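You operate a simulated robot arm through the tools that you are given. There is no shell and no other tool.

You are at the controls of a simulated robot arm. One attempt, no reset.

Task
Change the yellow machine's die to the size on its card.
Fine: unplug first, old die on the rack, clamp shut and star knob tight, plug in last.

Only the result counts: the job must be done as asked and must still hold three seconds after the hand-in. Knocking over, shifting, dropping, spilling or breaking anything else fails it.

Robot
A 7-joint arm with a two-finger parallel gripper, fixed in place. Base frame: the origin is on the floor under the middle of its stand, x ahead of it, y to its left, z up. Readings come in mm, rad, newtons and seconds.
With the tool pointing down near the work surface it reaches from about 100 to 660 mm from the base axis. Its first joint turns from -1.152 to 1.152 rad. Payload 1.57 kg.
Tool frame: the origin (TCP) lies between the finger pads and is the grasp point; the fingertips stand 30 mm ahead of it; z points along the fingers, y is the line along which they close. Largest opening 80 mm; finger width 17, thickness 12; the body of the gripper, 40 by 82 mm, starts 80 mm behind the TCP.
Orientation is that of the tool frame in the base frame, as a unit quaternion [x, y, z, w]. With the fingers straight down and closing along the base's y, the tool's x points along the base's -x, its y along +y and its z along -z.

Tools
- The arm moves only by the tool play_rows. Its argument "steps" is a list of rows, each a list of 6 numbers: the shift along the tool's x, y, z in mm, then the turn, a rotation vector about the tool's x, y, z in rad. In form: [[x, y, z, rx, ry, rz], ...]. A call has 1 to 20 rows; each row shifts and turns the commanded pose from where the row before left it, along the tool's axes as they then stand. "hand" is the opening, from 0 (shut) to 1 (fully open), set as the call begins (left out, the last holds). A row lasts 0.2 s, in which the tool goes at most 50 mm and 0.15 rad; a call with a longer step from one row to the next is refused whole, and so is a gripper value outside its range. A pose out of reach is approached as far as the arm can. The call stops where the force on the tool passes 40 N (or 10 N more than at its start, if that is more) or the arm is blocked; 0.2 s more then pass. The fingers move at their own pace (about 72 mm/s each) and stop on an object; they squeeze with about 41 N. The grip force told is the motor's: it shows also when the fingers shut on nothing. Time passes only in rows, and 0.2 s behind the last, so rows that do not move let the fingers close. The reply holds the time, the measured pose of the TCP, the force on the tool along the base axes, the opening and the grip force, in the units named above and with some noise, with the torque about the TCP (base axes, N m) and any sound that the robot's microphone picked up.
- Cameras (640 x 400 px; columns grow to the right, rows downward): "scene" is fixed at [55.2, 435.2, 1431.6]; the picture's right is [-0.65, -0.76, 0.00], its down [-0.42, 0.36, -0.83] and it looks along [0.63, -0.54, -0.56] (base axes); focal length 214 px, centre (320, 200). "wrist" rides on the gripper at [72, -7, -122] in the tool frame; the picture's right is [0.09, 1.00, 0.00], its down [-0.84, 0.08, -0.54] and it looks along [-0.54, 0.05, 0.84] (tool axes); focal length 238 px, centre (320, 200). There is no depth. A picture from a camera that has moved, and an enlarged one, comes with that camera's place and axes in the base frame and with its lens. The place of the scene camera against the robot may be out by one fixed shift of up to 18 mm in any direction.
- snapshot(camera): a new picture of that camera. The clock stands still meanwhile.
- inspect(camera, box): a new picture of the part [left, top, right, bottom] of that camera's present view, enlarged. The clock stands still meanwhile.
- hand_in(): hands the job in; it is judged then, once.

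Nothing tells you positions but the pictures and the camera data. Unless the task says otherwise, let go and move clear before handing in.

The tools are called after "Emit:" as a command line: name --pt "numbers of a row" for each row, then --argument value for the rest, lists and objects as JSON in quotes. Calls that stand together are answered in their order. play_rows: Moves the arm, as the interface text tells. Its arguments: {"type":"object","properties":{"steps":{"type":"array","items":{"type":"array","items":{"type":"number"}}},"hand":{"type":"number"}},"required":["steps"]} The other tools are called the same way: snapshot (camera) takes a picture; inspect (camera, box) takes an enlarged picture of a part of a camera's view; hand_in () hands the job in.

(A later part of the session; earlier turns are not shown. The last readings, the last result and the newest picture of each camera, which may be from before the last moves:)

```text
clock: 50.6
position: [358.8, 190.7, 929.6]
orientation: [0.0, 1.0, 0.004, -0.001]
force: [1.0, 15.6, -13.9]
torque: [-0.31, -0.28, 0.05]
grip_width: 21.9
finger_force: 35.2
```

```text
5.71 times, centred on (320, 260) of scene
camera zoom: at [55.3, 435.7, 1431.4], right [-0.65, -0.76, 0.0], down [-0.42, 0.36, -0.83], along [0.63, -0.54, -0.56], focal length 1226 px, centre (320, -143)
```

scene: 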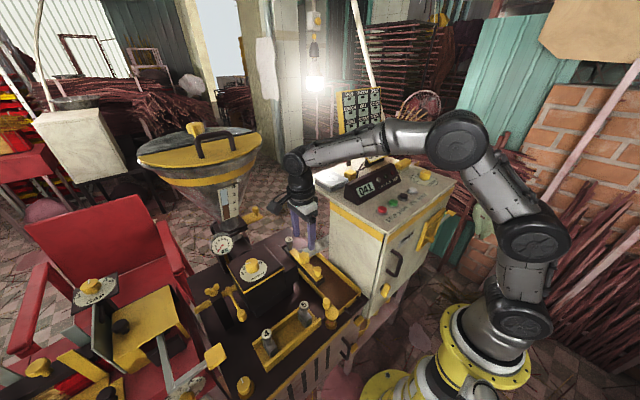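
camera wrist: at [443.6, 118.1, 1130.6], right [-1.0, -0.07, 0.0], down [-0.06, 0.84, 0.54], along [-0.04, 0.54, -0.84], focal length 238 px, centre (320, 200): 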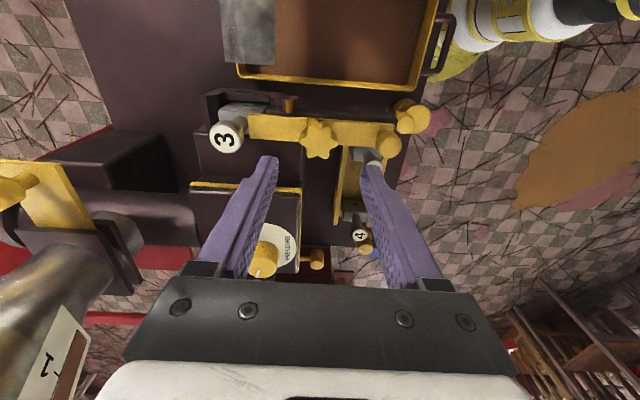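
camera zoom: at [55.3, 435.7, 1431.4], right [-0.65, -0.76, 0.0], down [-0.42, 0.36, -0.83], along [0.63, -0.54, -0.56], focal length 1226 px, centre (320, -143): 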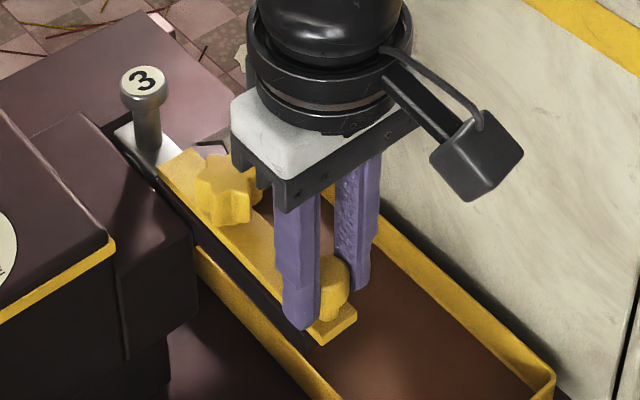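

The bar slides back along the rail while the star stays put. I'll keep pulling until it stops.

Emit:
play_rows --pt "3 1.2 0.5 0 0 0" --pt "4 0 0 0 0 0" --pt "4 0 0 0 0 0" --pt "4 0 0 0 0 0" --pt "0 0 0 0 0 0"

Emit:
inspect --camera "wrist" --box '[220, 80, 420, 220]'

Emit:
inspect --camera "scene" --box '[285, 225, 355, 295]'

```text
clock: 51.8
position: [344.3, 189.8, 930.2]
orientation: [-0.001, 1.0, 0.003, -0.001]
force: [0.2, -6.3, -4.6]
torque: [-0.76, 0.74, -0.1]
grip_width: 21.8
finger_force: 34.8
```

```text
2.86 times, centred on (320, 150) of wrist
camera zoom: at [272.6, 183.0, 1053.5], right [-0.09, 1.0, 0.01], down [0.84, 0.08, 0.54], along [0.54, 0.06, -0.84], focal length 681 px, centre (320, 343)
```

zoom: 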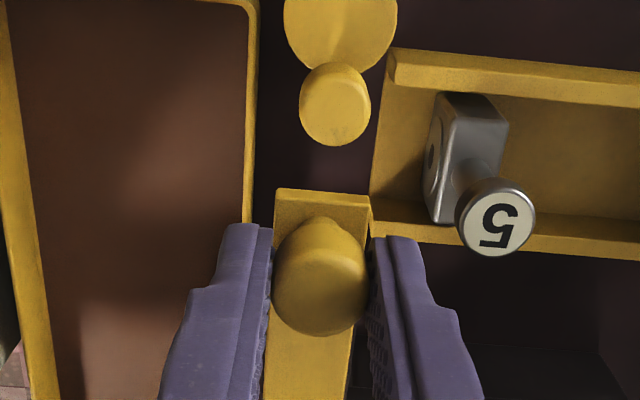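

```text
5.71 times, centred on (320, 260) of scene
camera zoom: at [55.2, 435.0, 1431.7], right [-0.65, -0.76, 0.0], down [-0.42, 0.36, -0.83], along [0.63, -0.54, -0.56], focal length 1226 px, centre (320, -143)
```

zoom: 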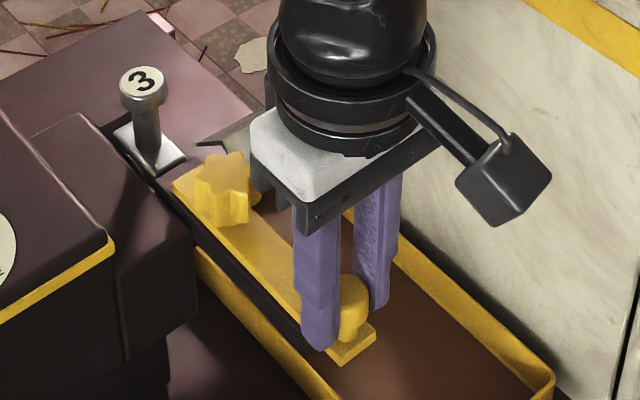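

The die body is nearly uncovered. I'll continue to the end of travel.

Emit:
play_rows --pt "4 0 0 0 0 0" --pt "4 0 0 0 0 0" --pt "4 0 0 0 0 0" --pt "4 0 0 0 0 0" --pt "0 0 0 0 0 0"

Emit:
inspect --camera "scene" --box '[285, 225, 355, 295]'

```text
clock: 53.0
position: [333.9, 190.9, 932.0]
orientation: [-0.003, 1.0, 0.003, 0.007]
force: [31.5, -19.8, 4.1]
torque: [-1.09, -0.76, -0.02]
grip_width: 21.7
finger_force: 34.8
```

```text
5.71 times, centred on (320, 260) of scene
camera zoom: at [55.9, 434.7, 1431.7], right [-0.65, -0.76, 0.0], down [-0.42, 0.36, -0.83], along [0.63, -0.54, -0.56], focal length 1226 px, centre (320, -143)
```

zoom: 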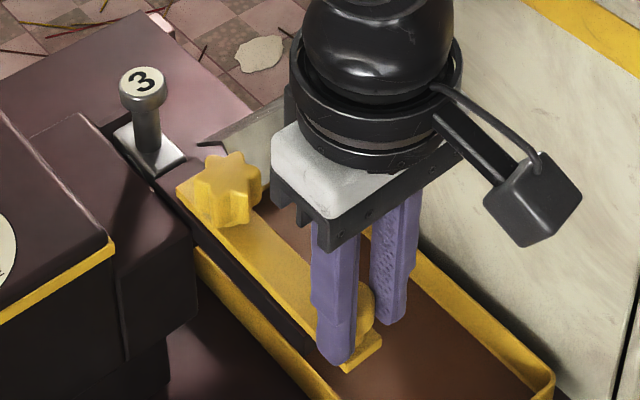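

End stop reached (about 42 mm of travel) and the die body is fully uncovered. I'll ease off, release the handle and rise.

Emit:
play_rows --pt "-2.5 -1 0 0 0 0" --pt "0 0 0 0 0 0"

Emit:
play_rows --hand 0.6 --pt "0 0 0 0 0 0" --pt "0 0 0 0 0 0" --pt "0 0 -20 0 0 0" --pt "0 0 -40 0 0 0" --pt "0 0 -40 0 0 0" --pt "-45 0 0 0 0 0" --pt "-45 0 0 0 0 0" --pt "-45 0 0 0 0 0" --pt "0 0 0 0 0 0"

Emit:
snapshot --camera "wrist"

Emit:
inspect --camera "wrist" --box '[240, 80, 400, 240]'

Emit:
inspect --camera "scene" --box '[270, 215, 350, 295]'

```text
clock: 53.6
position: [332.4, 190.9, 931.8]
orientation: [-0.003, 1.0, 0.003, 0.003]
force: [11.5, -15.9, 31.1]
torque: [-1.13, -0.6, -0.06]
grip_width: 21.7
finger_force: 34.6
```

```text
clock: 55.6
position: [465.1, 186.4, 1029.9]
orientation: [0.0, 1.0, 0.003, -0.001]
force: [0.0, -0.5, -0.2]
torque: [0.0, 0.03, 0.02]
grip_width: 48.0
finger_force: 0.1
```

```text
taken
camera wrist: at [393.8, 178.5, 1153.9], right [-0.09, 1.0, 0.01], down [0.84, 0.07, 0.54], along [0.54, 0.06, -0.84], focal length 238 px, centre (320, 200)
```

wrist: 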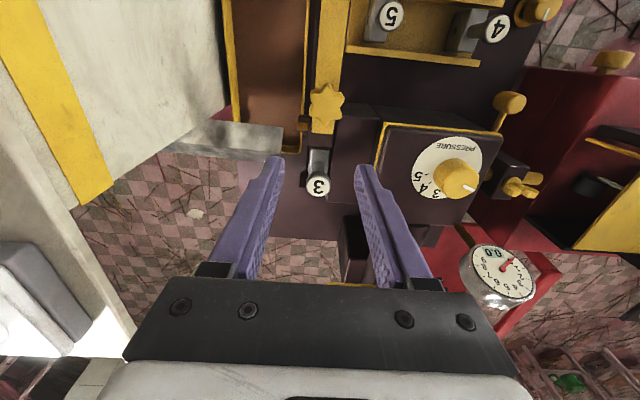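

```text
2.50 times, centred on (320, 160) of wrist
camera zoom: at [393.8, 178.5, 1153.9], right [-0.09, 1.0, 0.01], down [0.84, 0.07, 0.54], along [0.54, 0.06, -0.84], focal length 596 px, centre (320, 300)
```

zoom: 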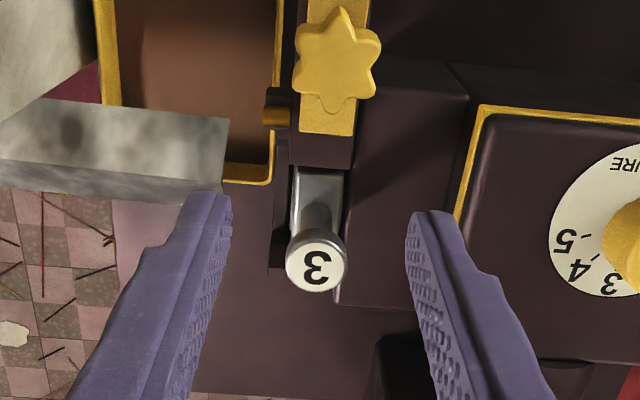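

```text
5.00 times, centred on (310, 255) of scene
camera zoom: at [55.2, 435.2, 1431.6], right [-0.65, -0.76, 0.0], down [-0.42, 0.36, -0.83], along [0.63, -0.54, -0.56], focal length 1072 px, centre (370, -75)
```

zoom: 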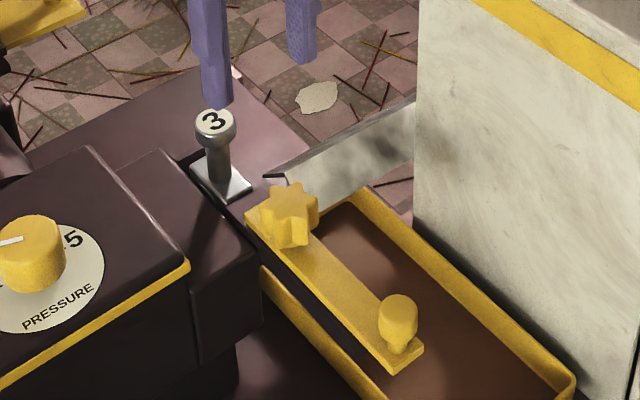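

The die is free and the star stays in place at (439, 191). Cap of die 3 is at about (519, 191.5, 932), 25 mm wide. The hopper is close to this corner, so I'll check the arm's clearance in the full pictures.

Emit:
snapshot --camera "scene"

Emit:
inspect --camera "scene" --box '[120, 80, 340, 260]'

```text
taken
```

scene: 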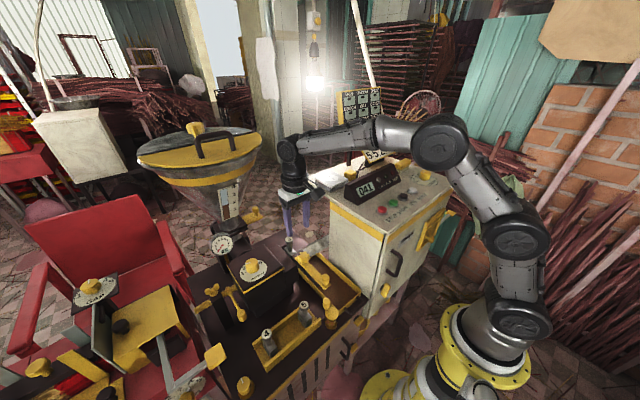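

```text
2.22 times, centred on (230, 170) of scene
camera zoom: at [55.2, 435.2, 1431.6], right [-0.65, -0.76, 0.0], down [-0.42, 0.36, -0.83], along [0.63, -0.54, -0.56], focal length 477 px, centre (520, 267)
```

zoom: 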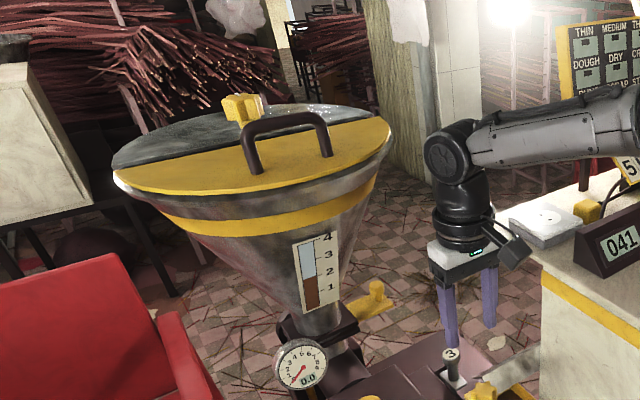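

The hopper clears the wrist as long as I descend while moving in. I'll slide in over die 3 with the fingers straddling its cap.

Emit:
play_rows --pt "-8 5 35 0 0 0" --pt "-12 0 30 0 0 0" --pt "-15 0 10 0 0 0" --pt "-18 0 10 0 0 0" --pt "0 0 0 0 0 0"

Emit:
snapshot --camera "wrist"

Emit:
inspect --camera "wrist" --box '[240, 110, 400, 230]'

Emit:
inspect --camera "scene" --box '[270, 190, 350, 290]'

```text
clock: 56.8
position: [520.4, 194.2, 943.9]
orientation: [-0.001, 1.0, 0.004, 0.0]
force: [0.0, 0.6, 0.9]
torque: [-0.01, -0.01, -0.02]
grip_width: 48.1
finger_force: 0.0
```

```text
taken
camera wrist: at [448.0, 186.8, 1065.9], right [-0.09, 1.0, 0.01], down [0.84, 0.07, 0.54], along [0.54, 0.06, -0.84], focal length 238 px, centre (320, 200)
```

wrist: 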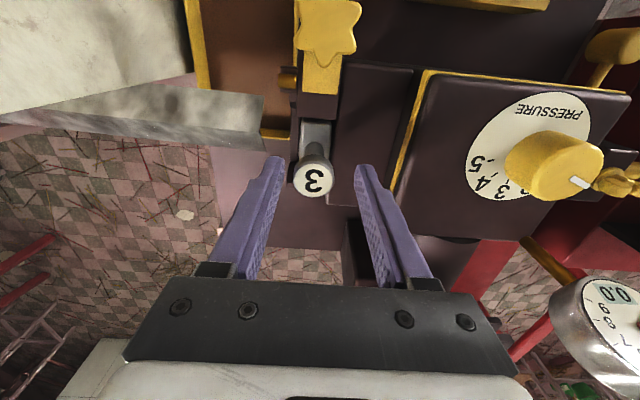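

```text
3.33 times, centred on (320, 170) of wrist
camera zoom: at [448.0, 186.8, 1065.9], right [-0.09, 1.0, 0.01], down [0.84, 0.07, 0.54], along [0.54, 0.06, -0.84], focal length 794 px, centre (320, 300)
```

zoom: 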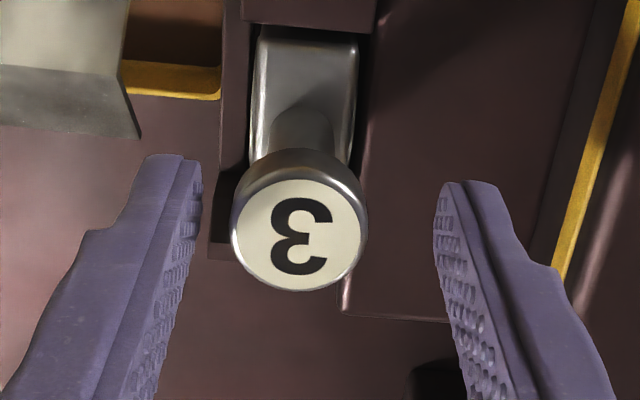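

```text
4.00 times, centred on (310, 240) of scene
camera zoom: at [55.2, 435.2, 1431.6], right [-0.65, -0.76, 0.0], down [-0.42, 0.36, -0.83], along [0.63, -0.54, -0.56], focal length 858 px, centre (360, 40)
```

zoom: 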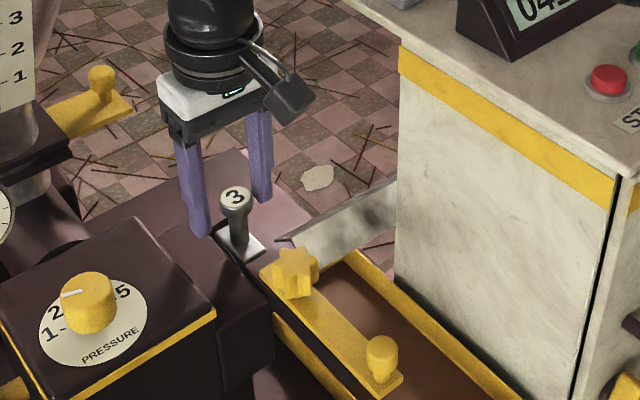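

Cap 3 sits at (519.5, 191.2). I'll nudge the alignment, descend 15 mm and grip the cap.

Emit:
play_rows --pt "1 -3 0 0 0 0" --pt "0 0 8 0 0 0" --pt "0 0 7 0 0 0" --pt "0 0 0 0 0 0"

Emit:
inspect --camera "wrist" --box '[240, 110, 400, 230]'

```text
clock: 57.8
position: [520.1, 192.8, 930.4]
orientation: [-0.001, 1.0, 0.003, 0.0]
force: [-0.1, 1.0, 0.4]
torque: [0.02, -0.03, -0.02]
grip_width: 47.9
finger_force: 0.1
```

```text
3.33 times, centred on (320, 170) of wrist
camera zoom: at [447.4, 184.8, 1052.7], right [-0.09, 1.0, 0.01], down [0.84, 0.07, 0.54], along [0.54, 0.06, -0.84], focal length 794 px, centre (320, 300)
```

zoom: 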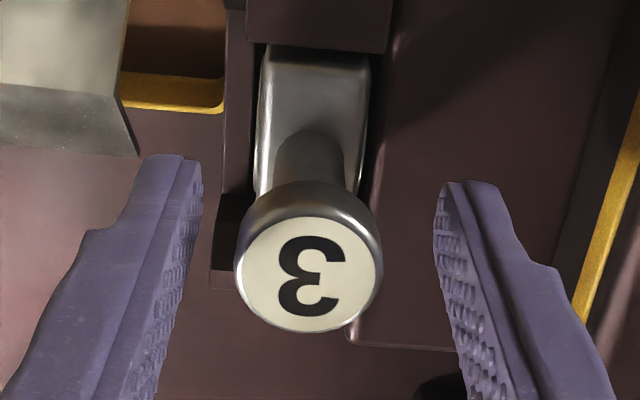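

Emit:
play_rows --pt "0 -2 0 0 0 0" --pt "0 0 0 0 0 0"

Emit:
play_rows --hand 0.0 --pt "0 0 0 0 0 0" --pt "0 0 0 0 0 0" --pt "0 0 0 0 0 0" --pt "0 0 0 0 0 0"

Emit:
inspect --camera "wrist" --box '[240, 110, 400, 230]'

```text
clock: 58.4
position: [519.1, 190.5, 930.2]
orientation: [-0.001, 1.0, 0.004, 0.0]
force: [-0.4, -0.9, -0.2]
torque: [0.01, 0.02, -0.01]
grip_width: 48.4
finger_force: 0.0
```

```text
clock: 59.4
position: [519.3, 192.0, 929.3]
orientation: [-0.001, 1.0, 0.004, 0.0]
force: [-0.6, -1.7, 0.7]
torque: [-0.12, -0.01, 0.03]
grip_width: 26.3
finger_force: 37.6
```

```text
3.33 times, centred on (320, 170) of wrist
camera zoom: at [447.2, 182.8, 1052.7], right [-0.09, 1.0, 0.01], down [0.84, 0.07, 0.54], along [0.54, 0.06, -0.84], focal length 794 px, centre (320, 300)
```

zoom: 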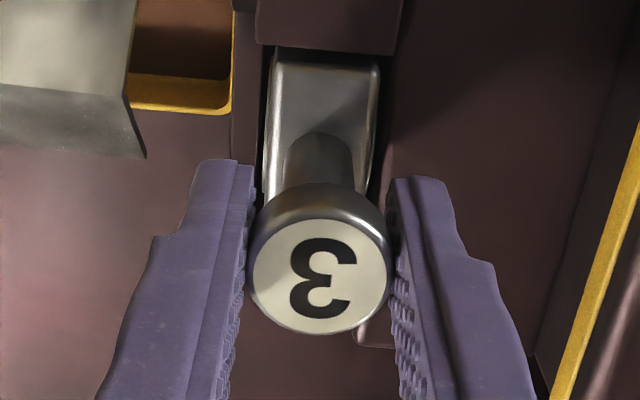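

Die 3 is gripped squarely at TCP about (519.3, 190.7, 929.8), a pose I'll reuse for die 5. Now I'll lift it straight up out of the slot, slowly at first.

Emit:
play_rows --pt "0 0 -3 0 0 0" --pt "0 0 -4 0 0 0" --pt "0 0 -5 0 0 0" --pt "0 0 0 0 0 0"

Emit:
inspect --camera "wrist" --box '[240, 110, 400, 230]'

Emit:
inspect --camera "scene" --box '[270, 210, 340, 280]'

```text
clock: 60.4
position: [518.8, 191.9, 941.6]
orientation: [-0.001, 1.0, 0.004, 0.0]
force: [-0.7, -1.0, -3.4]
torque: [-0.02, 0.0, -0.03]
grip_width: 26.7
finger_force: 37.7
```

```text
3.33 times, centred on (320, 170) of wrist
camera zoom: at [447.3, 182.9, 1064.8], right [-0.09, 1.0, 0.01], down [0.84, 0.07, 0.54], along [0.54, 0.06, -0.84], focal length 794 px, centre (320, 300)
```

zoom: 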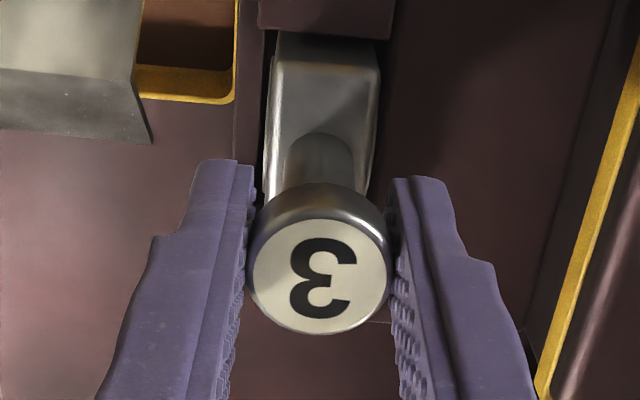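

```text
5.71 times, centred on (305, 245) of scene
camera zoom: at [55.2, 435.2, 1431.6], right [-0.65, -0.76, 0.0], down [-0.42, 0.36, -0.83], along [0.63, -0.54, -0.56], focal length 1226 px, centre (406, -57)
```

zoom: 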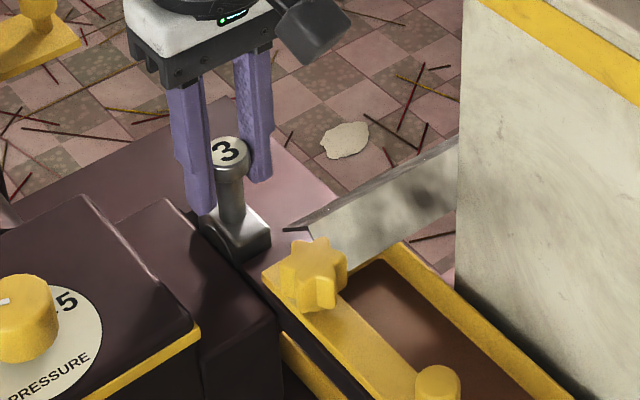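

It lifts freely with about 3.4 N weight. I'll keep lifting until it's clear of the slot.

Emit:
play_rows --pt "0 0 -8 0 0 0" --pt "0 0 -10 0 0 0" --pt "0 0 -10 0 0 0" --pt "0 0 -8 0 0 0" --pt "0 0 0 0 0 0"

Emit:
inspect --camera "scene" --box '[270, 210, 340, 280]'

Emit:
snapshot --camera "scene"

Emit:
inspect --camera "wrist" --box '[240, 80, 400, 230]'

```text
clock: 61.6
position: [519.2, 191.2, 978.5]
orientation: [-0.001, 1.0, 0.003, 0.0]
force: [0.1, -0.4, -4.0]
torque: [-0.01, -0.03, 0.01]
grip_width: 26.2
finger_force: 37.8
```

```text
5.71 times, centred on (305, 245) of scene
camera zoom: at [55.2, 435.2, 1431.6], right [-0.65, -0.76, 0.0], down [-0.42, 0.36, -0.83], along [0.63, -0.54, -0.56], focal length 1226 px, centre (406, -57)
```

zoom: 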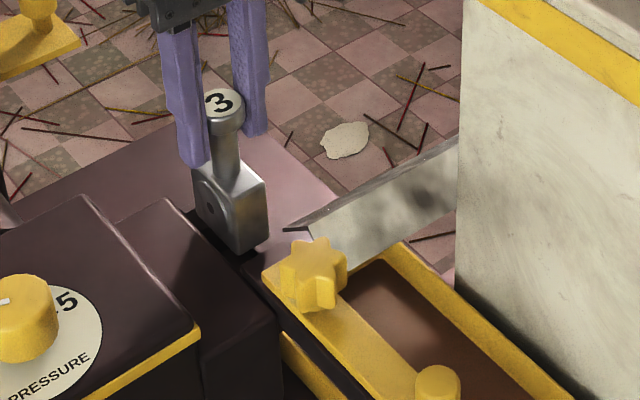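

```text
taken
```

scene: 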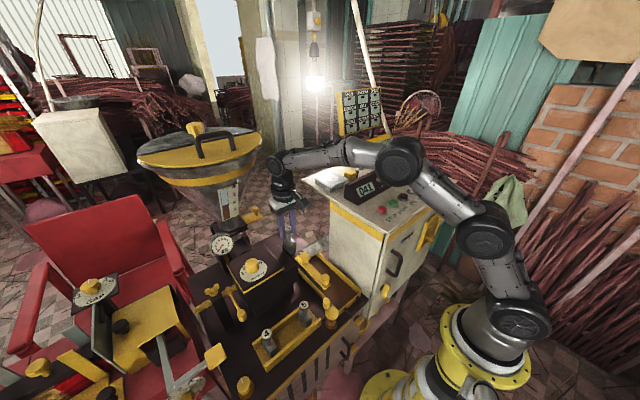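

```text
2.67 times, centred on (320, 155) of wrist
camera zoom: at [447.2, 183.4, 1101.1], right [-0.09, 1.0, 0.01], down [0.84, 0.07, 0.54], along [0.54, 0.06, -0.84], focal length 636 px, centre (320, 320)
```

zoom: 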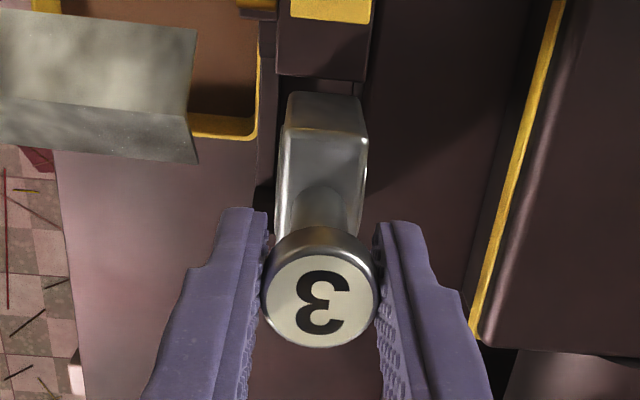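

The die body is essentially out of the slot. I'll rise a little more and back away from the hopper.

Emit:
play_rows --pt "0 0 -12 0 0 0" --pt "12 0 -10 0 0 0" --pt "20 0 -10 0 0 0" --pt "25 0 -10 0 0 0" --pt "0 0 0 0 0 0"

Emit:
snapshot --camera "wrist"

Emit:
inspect --camera "scene" --box '[240, 190, 370, 350]'

Emit:
inspect --camera "scene" --box '[280, 210, 330, 270]'

```text
clock: 62.8
position: [459.0, 190.7, 1022.5]
orientation: [-0.001, 1.0, 0.004, 0.0]
force: [-2.9, 0.6, 6.2]
torque: [-0.13, 0.5, -0.02]
grip_width: 26.2
finger_force: 36.8
```

```text
taken
camera wrist: at [387.6, 182.3, 1144.7], right [-0.09, 1.0, 0.01], down [0.84, 0.07, 0.54], along [0.54, 0.06, -0.84], focal length 238 px, centre (320, 200)
```

wrist: 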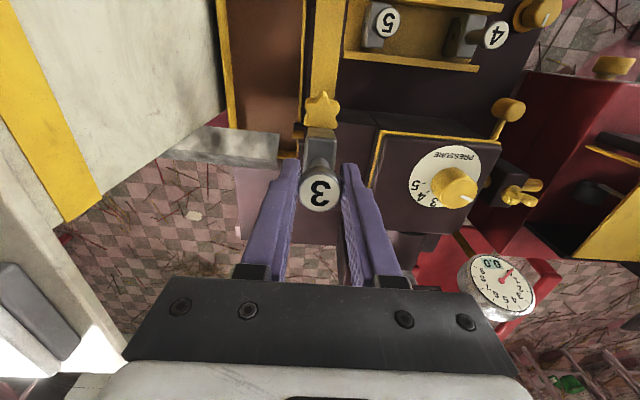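

```text
2.50 times, centred on (305, 270) of scene
camera zoom: at [55.0, 435.1, 1431.6], right [-0.65, -0.76, 0.0], down [-0.42, 0.36, -0.83], along [0.63, -0.54, -0.56], focal length 536 px, centre (358, 25)
```

zoom: 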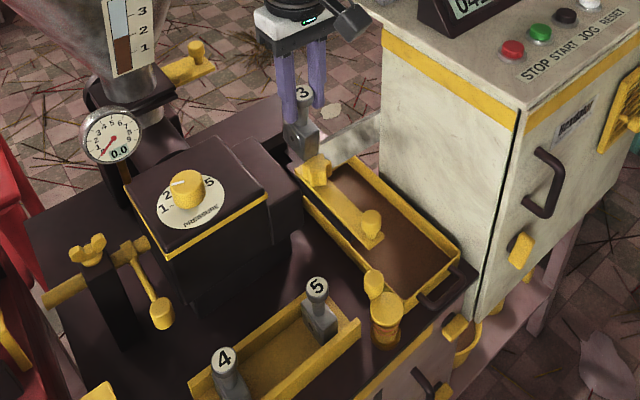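

```text
6.67 times, centred on (305, 240) of scene
camera zoom: at [55.0, 435.1, 1431.6], right [-0.65, -0.76, 0.0], down [-0.42, 0.36, -0.83], along [0.63, -0.54, -0.56], focal length 1430 px, centre (420, -67)
```

zoom: 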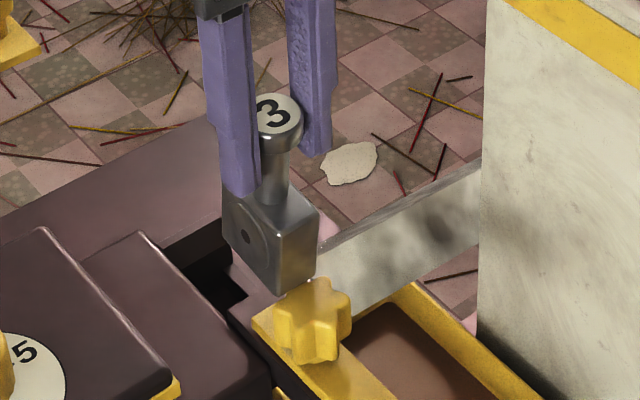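

I feel contact (6 N upward): the die bottom is touching the star knob, so the die is taller than I assumed. I'll raise straight up right away.

Emit:
play_rows --pt "0 0 -10 0 0 0" --pt "0 0 -15 0 0 0" --pt "0 0 0 0 0 0"

Emit:
inspect --camera "scene" --box '[280, 200, 330, 270]'

Emit:
inspect --camera "wrist" --box '[240, 80, 400, 230]'

```text
clock: 63.6
position: [459.0, 189.5, 1044.5]
orientation: [-0.001, 1.0, 0.003, 0.0]
force: [0.3, -0.5, -5.2]
torque: [0.01, 0.02, 0.03]
grip_width: 26.4
finger_force: 36.9
```

```text
5.71 times, centred on (305, 235) of scene
camera zoom: at [55.2, 435.2, 1431.6], right [-0.65, -0.76, 0.0], down [-0.42, 0.36, -0.83], along [0.63, -0.54, -0.56], focal length 1226 px, centre (406, 0)
```

zoom: 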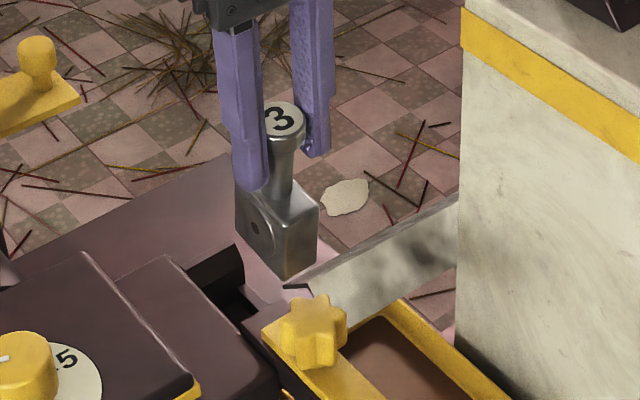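

```text
2.67 times, centred on (320, 155) of wrist
camera zoom: at [387.6, 181.4, 1167.0], right [-0.09, 1.0, 0.01], down [0.84, 0.07, 0.54], along [0.54, 0.06, -0.84], focal length 636 px, centre (320, 320)
```

zoom: 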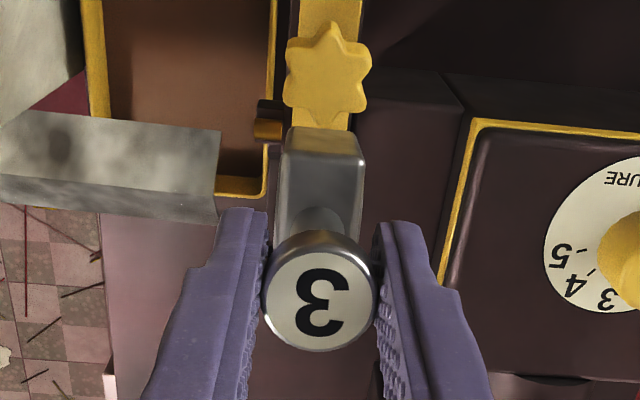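

Clear again, weight only. Next I'll carry die 3 diagonally to above the free middle of the rack, staying high.

Emit:
play_rows --pt "20 24 0 0 0 0" --pt "20 24 0 0 0 0" --pt "20 24 0 0 0 0" --pt "20 24 0 0 0 0" --pt "22 24 0 0 0 0" --pt "0 0 0 0 0 0"

Emit:
snapshot --camera "wrist"

Emit:
inspect --camera "wrist" --box '[220, 60, 460, 220]'

Emit:
inspect --camera "scene" --box '[230, 230, 350, 370]'

```text
clock: 65.0
position: [357.8, 308.4, 1046.3]
orientation: [-0.001, 1.0, 0.003, 0.001]
force: [0.3, -0.4, -4.7]
torque: [-0.01, 0.05, -0.04]
grip_width: 26.4
finger_force: 37.7
```

```text
taken
camera wrist: at [286.8, 301.0, 1169.3], right [-0.09, 1.0, 0.01], down [0.84, 0.07, 0.54], along [0.54, 0.06, -0.84], focal length 238 px, centre (320, 200)
```

wrist: 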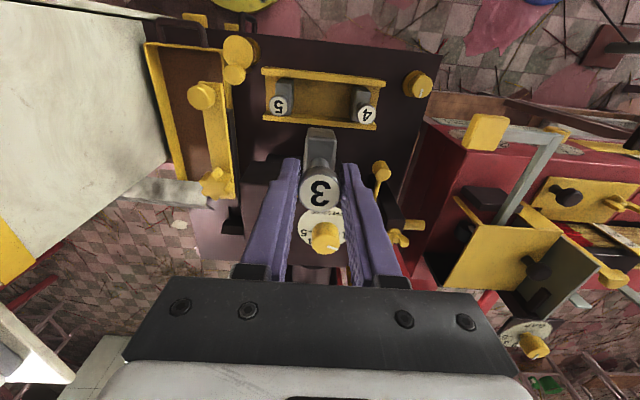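

```text
2.50 times, centred on (340, 140) of wrist
camera zoom: at [286.8, 301.0, 1169.3], right [-0.09, 1.0, 0.01], down [0.84, 0.07, 0.54], along [0.54, 0.06, -0.84], focal length 596 px, centre (270, 350)
```

zoom: 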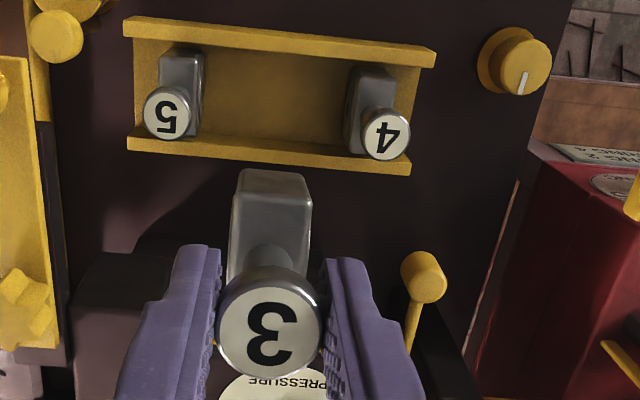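

```text
2.86 times, centred on (290, 300) of scene
camera zoom: at [55.2, 435.2, 1431.6], right [-0.65, -0.76, 0.0], down [-0.42, 0.36, -0.83], along [0.63, -0.54, -0.56], focal length 613 px, centre (406, -86)
```

zoom: 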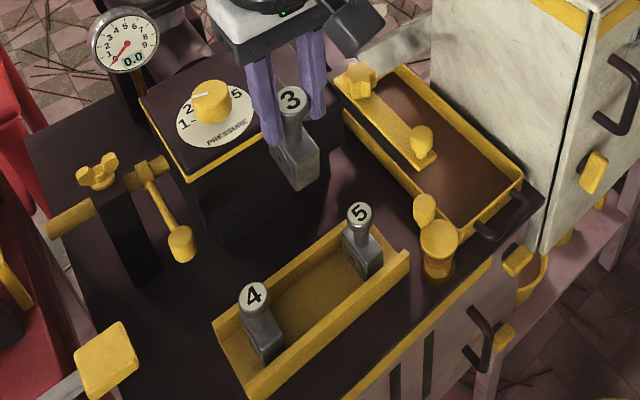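

Rack caps measured: die 5 at (357, 256.5, 833), die 4 at (357.5, 375.5, 833), so the free middle is y≈316. I'll align there, descend partway and check the fit between the rack walls.

Emit:
play_rows --pt "0 7 0 0 0 0" --pt "0 0 40 0 0 0" --pt "0 0 40 0 0 0" --pt "0 0 40 0 0 0" --pt "0 0 30 0 0 0" --pt "0 0 0 0 0 0"

Emit:
inspect --camera "wrist" --box '[200, 60, 440, 220]'

Emit:
inspect --camera "scene" --box '[240, 270, 340, 370]'

```text
clock: 66.4
position: [358.3, 317.8, 895.1]
orientation: [-0.001, 1.0, 0.003, 0.0]
force: [0.2, 0.1, -3.4]
torque: [0.0, 0.03, 0.0]
grip_width: 26.0
finger_force: 36.9
```

```text
2.50 times, centred on (320, 140) of wrist
camera zoom: at [286.7, 309.9, 1017.4], right [-0.09, 1.0, 0.01], down [0.84, 0.07, 0.54], along [0.54, 0.06, -0.84], focal length 596 px, centre (320, 350)
```

zoom: 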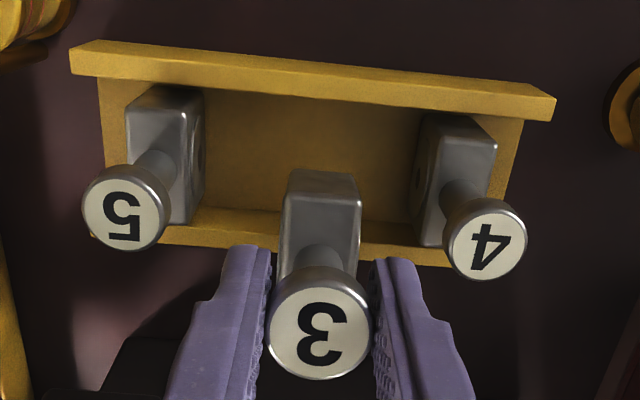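

```text
4.00 times, centred on (290, 320) of scene
camera zoom: at [55.2, 435.2, 1431.6], right [-0.65, -0.76, 0.0], down [-0.42, 0.36, -0.83], along [0.63, -0.54, -0.56], focal length 858 px, centre (440, -280)
```

zoom: 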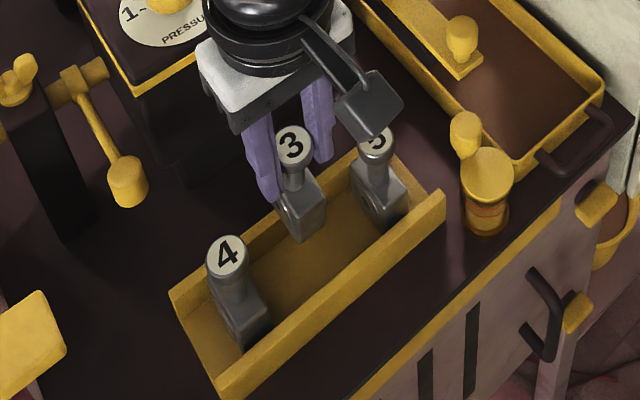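

Good alignment and clearance. I'll lower the rest of the way, slowing for contact near z≈830.

Emit:
play_rows --pt "0 0 25 0 0 0" --pt "0 0 20 0 0 0" --pt "0 0 10 0 0 0" --pt "0 0 0 0 0 0"

Emit:
inspect --camera "wrist" --box '[200, 60, 440, 220]'

Emit:
inspect --camera "scene" --box '[240, 270, 340, 370]'

```text
clock: 67.2
position: [363.6, 324.4, 855.4]
orientation: [0.0, 1.0, 0.011, 0.008]
force: [-3.8, -2.5, 7.2]
torque: [-0.16, 0.08, 0.0]
grip_width: 26.4
finger_force: 36.9
stopped in row 3: the force on the tool passed its limit at 71 N (the readings are from after the stop); the commanded pose is now the measured one
```

```text
2.50 times, centred on (320, 140) of wrist
camera zoom: at [289.6, 314.5, 977.1], right [-0.09, 1.0, 0.02], down [0.83, 0.07, 0.56], along [0.55, 0.07, -0.83], focal length 596 px, centre (320, 350)
```

zoom: 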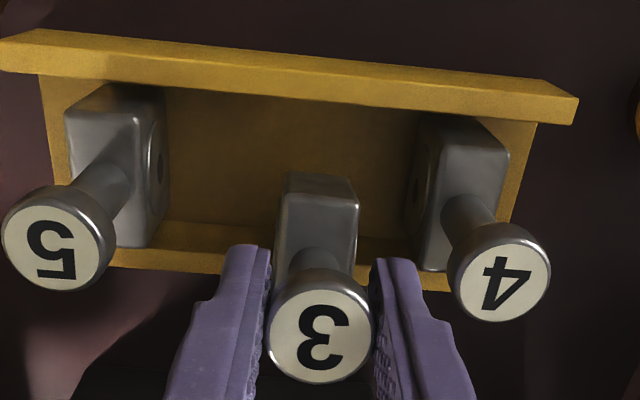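

```text
4.00 times, centred on (290, 320) of scene
camera zoom: at [55.0, 435.0, 1431.7], right [-0.65, -0.76, 0.0], down [-0.42, 0.36, -0.83], along [0.63, -0.54, -0.56], focal length 858 px, centre (440, -280)
```

zoom: 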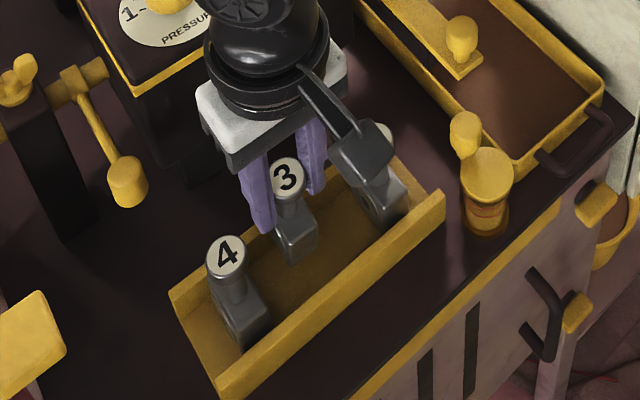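

I hit something at z≈856 (die bottom near the rack wall tops, ~767). I'll look closely at where the die bottom is relative to the walls.

Emit:
inspect --camera "scene" --box '[270, 295, 320, 345]'

Emit:
inspect --camera "wrist" --box '[290, 110, 370, 190]'

Emit:
snapshot --camera "wrist"

Emit:
snapshot --camera "scene"

```text
8.00 times, centred on (295, 320) of scene
camera zoom: at [55.0, 435.0, 1431.7], right [-0.65, -0.76, 0.0], down [-0.42, 0.36, -0.83], along [0.63, -0.54, -0.56], focal length 1716 px, centre (520, -760)
```

zoom: 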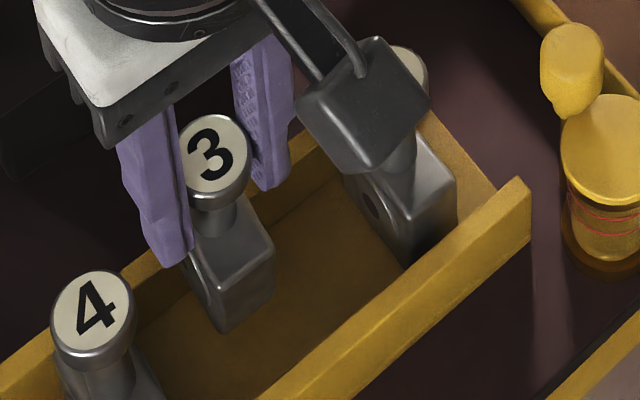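

```text
5.00 times, centred on (330, 150) of wrist
camera zoom: at [289.6, 314.5, 977.1], right [-0.09, 1.0, 0.02], down [0.83, 0.07, 0.56], along [0.55, 0.07, -0.83], focal length 1192 px, centre (270, 450)
```

zoom: 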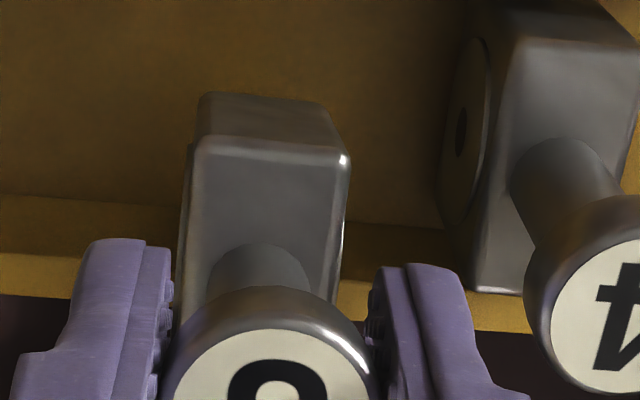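

```text
taken
camera wrist: at [289.6, 314.5, 977.1], right [-0.09, 1.0, 0.02], down [0.83, 0.07, 0.56], along [0.55, 0.07, -0.83], focal length 238 px, centre (320, 200)
```

wrist: 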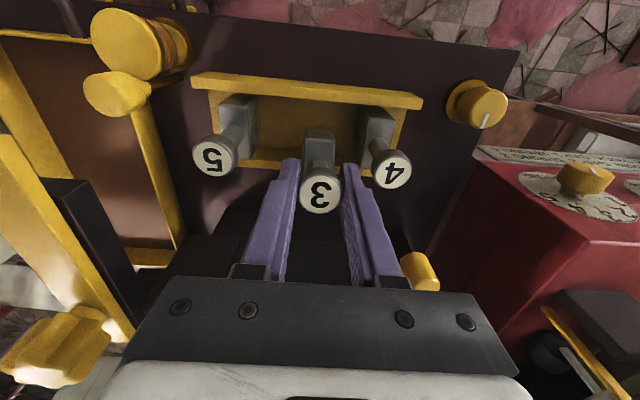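

```text
taken
```

scene: 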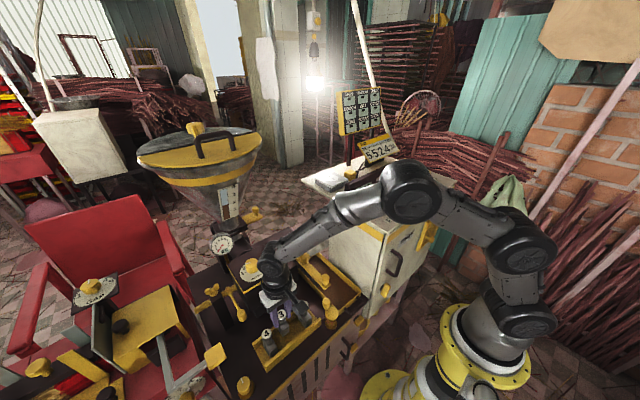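

The die doesn't seem to be at the walls yet, so the blockage may be elsewhere, perhaps the forearm near the cabinet. I'll look at the arm itself.

Emit:
inspect --camera "scene" --box '[250, 140, 570, 340]'

Emit:
inspect --camera "scene" --box '[320, 150, 460, 250]'

Emit:
inspect --camera "scene" --box '[230, 240, 310, 320]'

```text
2.00 times, centred on (410, 240) of scene
camera zoom: at [55.0, 435.0, 1431.7], right [-0.65, -0.76, 0.0], down [-0.42, 0.36, -0.83], along [0.63, -0.54, -0.56], focal length 429 px, centre (140, 120)
```

zoom: 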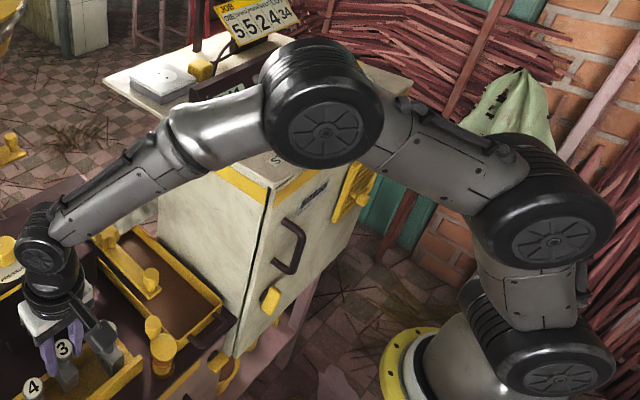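

```text
4.00 times, centred on (390, 200) of scene
camera zoom: at [55.0, 435.0, 1431.7], right [-0.65, -0.76, 0.0], down [-0.42, 0.36, -0.83], along [0.63, -0.54, -0.56], focal length 858 px, centre (40, 200)
```

zoom: 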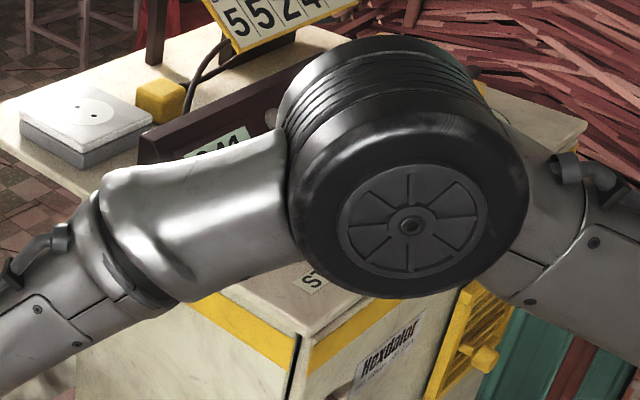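

```text
5.00 times, centred on (270, 280) of scene
camera zoom: at [55.0, 435.0, 1431.7], right [-0.65, -0.76, 0.0], down [-0.42, 0.36, -0.83], along [0.63, -0.54, -0.56], focal length 1072 px, centre (570, -200)
```

zoom: 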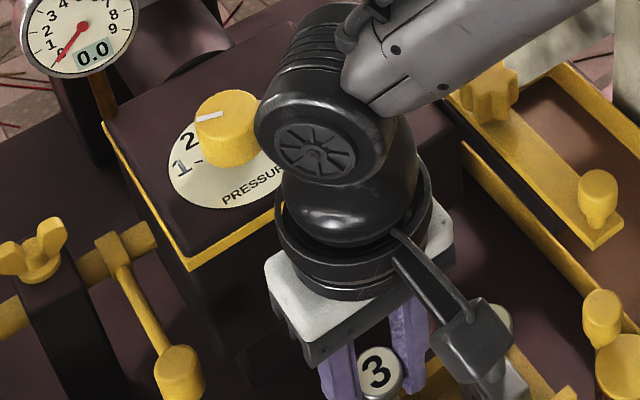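

The wrist drums look clear, so the contact is probably at the rack. I'll zoom in at the rack edges to compare wall positions with the die bottom.

Emit:
inspect --camera "scene" --box '[305, 305, 345, 345]'

Emit:
inspect --camera "scene" --box '[280, 310, 310, 340]'

Emit:
inspect --camera "scene" --box '[250, 320, 300, 370]'

Emit:
inspect --camera "wrist" --box '[190, 60, 320, 190]'

```text
10.00 times, centred on (325, 325) of scene
camera zoom: at [55.0, 435.0, 1431.7], right [-0.65, -0.76, 0.0], down [-0.42, 0.36, -0.83], along [0.63, -0.54, -0.56], focal length 2145 px, centre (270, -1050)
```

zoom: 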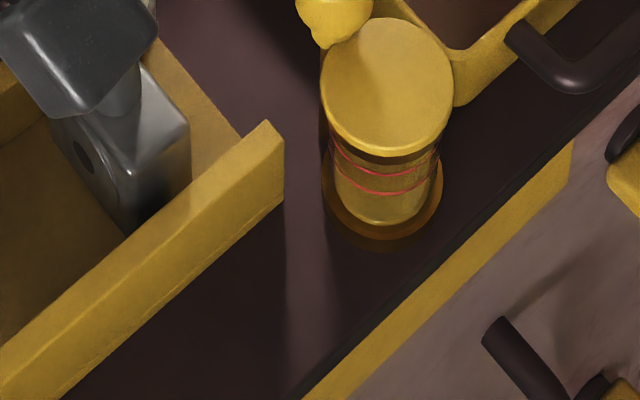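

```text
13.33 times, centred on (295, 325) of scene
camera zoom: at [55.0, 435.0, 1431.7], right [-0.65, -0.76, 0.0], down [-0.42, 0.36, -0.83], along [0.63, -0.54, -0.56], focal length 2860 px, centre (653, -1467)
```

zoom: 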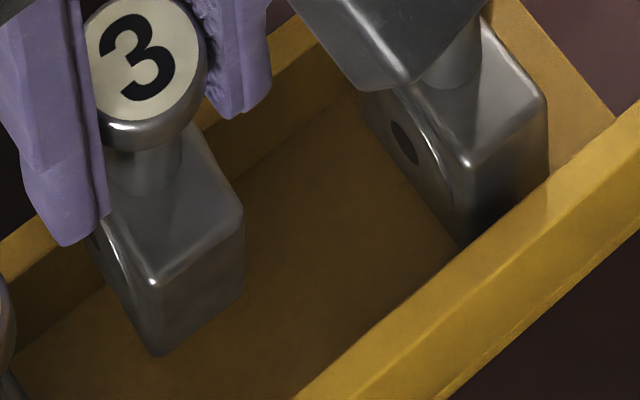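

```text
8.00 times, centred on (275, 345) of scene
camera zoom: at [55.0, 435.0, 1431.7], right [-0.65, -0.76, 0.0], down [-0.42, 0.36, -0.83], along [0.63, -0.54, -0.56], focal length 1716 px, centre (680, -960)
```

zoom: 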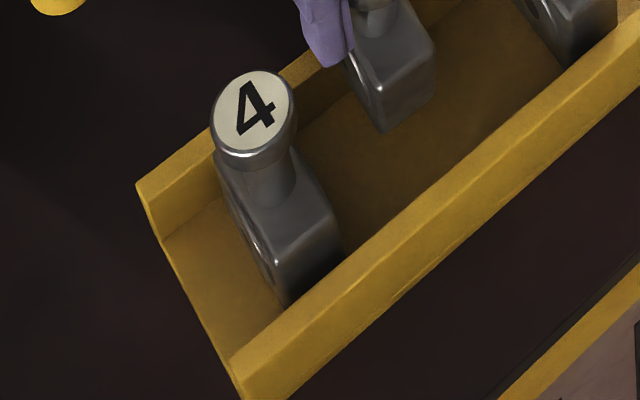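

```text
3.08 times, centred on (255, 125) of wrist
camera zoom: at [289.6, 314.5, 977.1], right [-0.09, 1.0, 0.02], down [0.83, 0.07, 0.56], along [0.55, 0.07, -0.83], focal length 733 px, centre (520, 431)
```

zoom: 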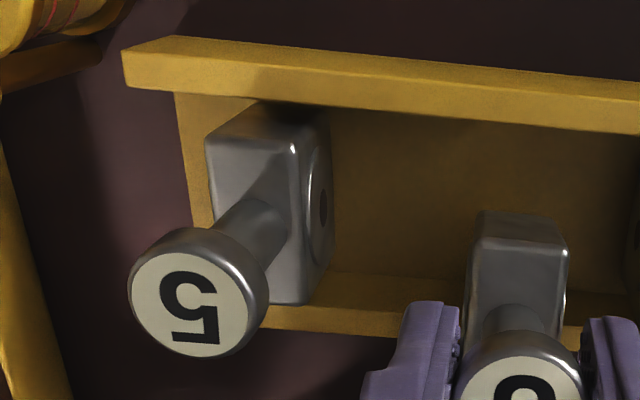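

The torque suggests something touching on the die's -y side, below what I can see. I'll lift, and turn the die in the air so the scene camera can see its hidden face.

Emit:
play_rows --pt "0 0 -5 0 0 0" --pt "0 0 -20 0 0 0" --pt "0 0 -40 0 0 0" --pt "0 0 -40 0 0 0" --pt "0 0 -40 0 0 0" --pt "0 0 0 0 0 0.15" --pt "0 0 0 0 0 0.15" --pt "0 0 0 0 0 0.15" --pt "0 0 0 0 0 0.15" --pt "0 0 0 0 0 0.15" --pt "0 0 0 0 0 0.15" --pt "0 0 0 0 0 0.15" --pt "0 0 0 0 0 0.15" --pt "0 0 0 0 0 0.15" --pt "0 0 0 0 0 0"

Emit:
inspect --camera "scene" --box '[240, 230, 340, 330]'

Emit:
snapshot --camera "wrist"

```text
clock: 70.4
position: [360.4, 320.8, 1000.1]
orientation: [0.625, 0.78, 0.014, -0.002]
force: [0.8, -0.2, -3.5]
torque: [0.03, 0.03, 0.04]
grip_width: 26.4
finger_force: 37.3
```

```text
4.00 times, centred on (290, 280) of scene
camera zoom: at [55.2, 435.2, 1431.6], right [-0.65, -0.76, 0.0], down [-0.42, 0.36, -0.83], along [0.63, -0.54, -0.56], focal length 858 px, centre (440, -120)
```

zoom: 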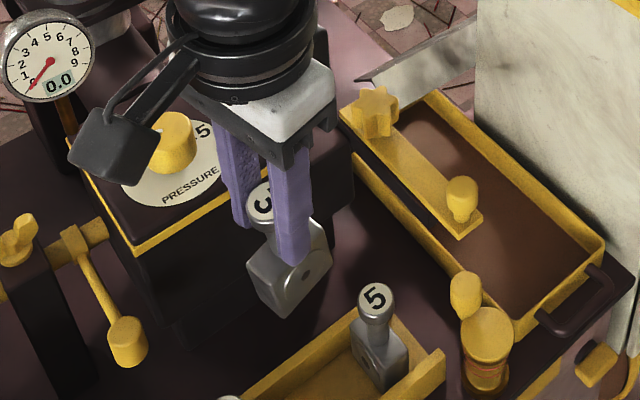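

```text
taken
camera wrist: at [336.7, 386.8, 1123.8], right [0.95, 0.31, 0.02], down [0.25, -0.81, 0.53], along [0.18, -0.5, -0.85], focal length 238 px, centre (320, 200)
```

wrist: 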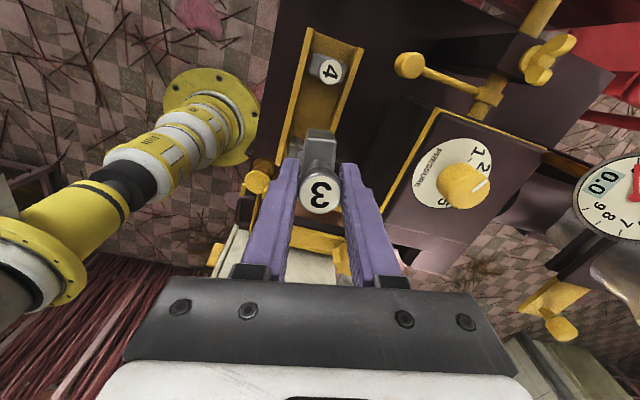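

The hidden face is plain, no protrusion. I'll zoom in to measure the die body's true length, since it may nearly fill the rack's width.

Emit:
inspect --camera "scene" --box '[295, 270, 330, 312]'

Emit:
inspect --camera "scene" --box '[305, 295, 345, 345]'

Emit:
inspect --camera "wrist" --box '[260, 20, 380, 220]'

```text
9.52 times, centred on (312, 291) of scene
camera zoom: at [55.2, 435.2, 1431.6], right [-0.65, -0.76, 0.0], down [-0.42, 0.36, -0.83], along [0.63, -0.54, -0.56], focal length 2043 px, centre (391, -667)
```

zoom: 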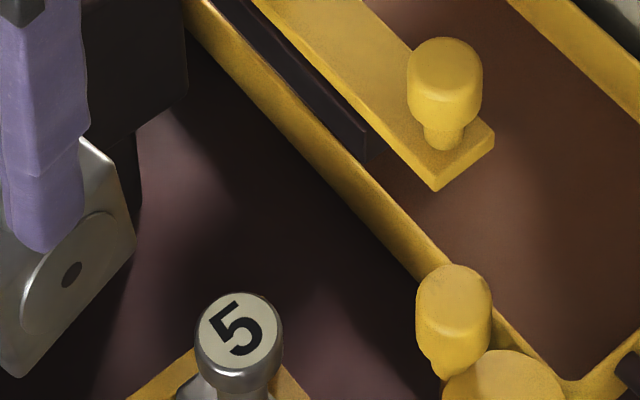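

```text
8.00 times, centred on (325, 320) of scene
camera zoom: at [55.2, 435.2, 1431.6], right [-0.65, -0.76, 0.0], down [-0.42, 0.36, -0.83], along [0.63, -0.54, -0.56], focal length 1716 px, centre (280, -760)
```

zoom: 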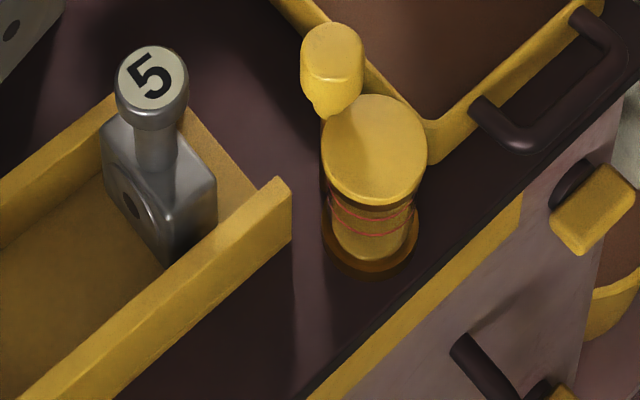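

```text
2.00 times, centred on (320, 120) of wrist
camera zoom: at [336.7, 386.8, 1123.8], right [0.95, 0.31, 0.02], down [0.25, -0.81, 0.53], along [0.18, -0.5, -0.85], focal length 477 px, centre (320, 360)
```

zoom: 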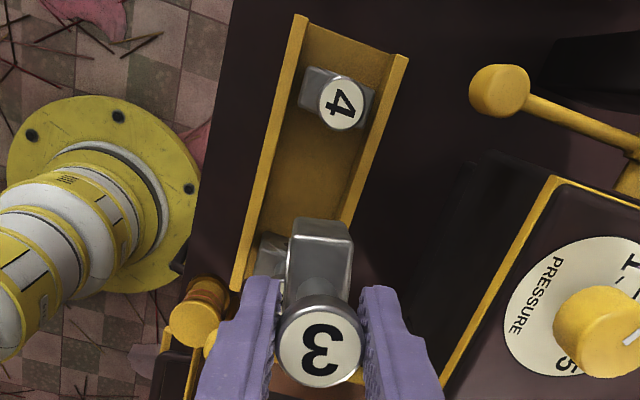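

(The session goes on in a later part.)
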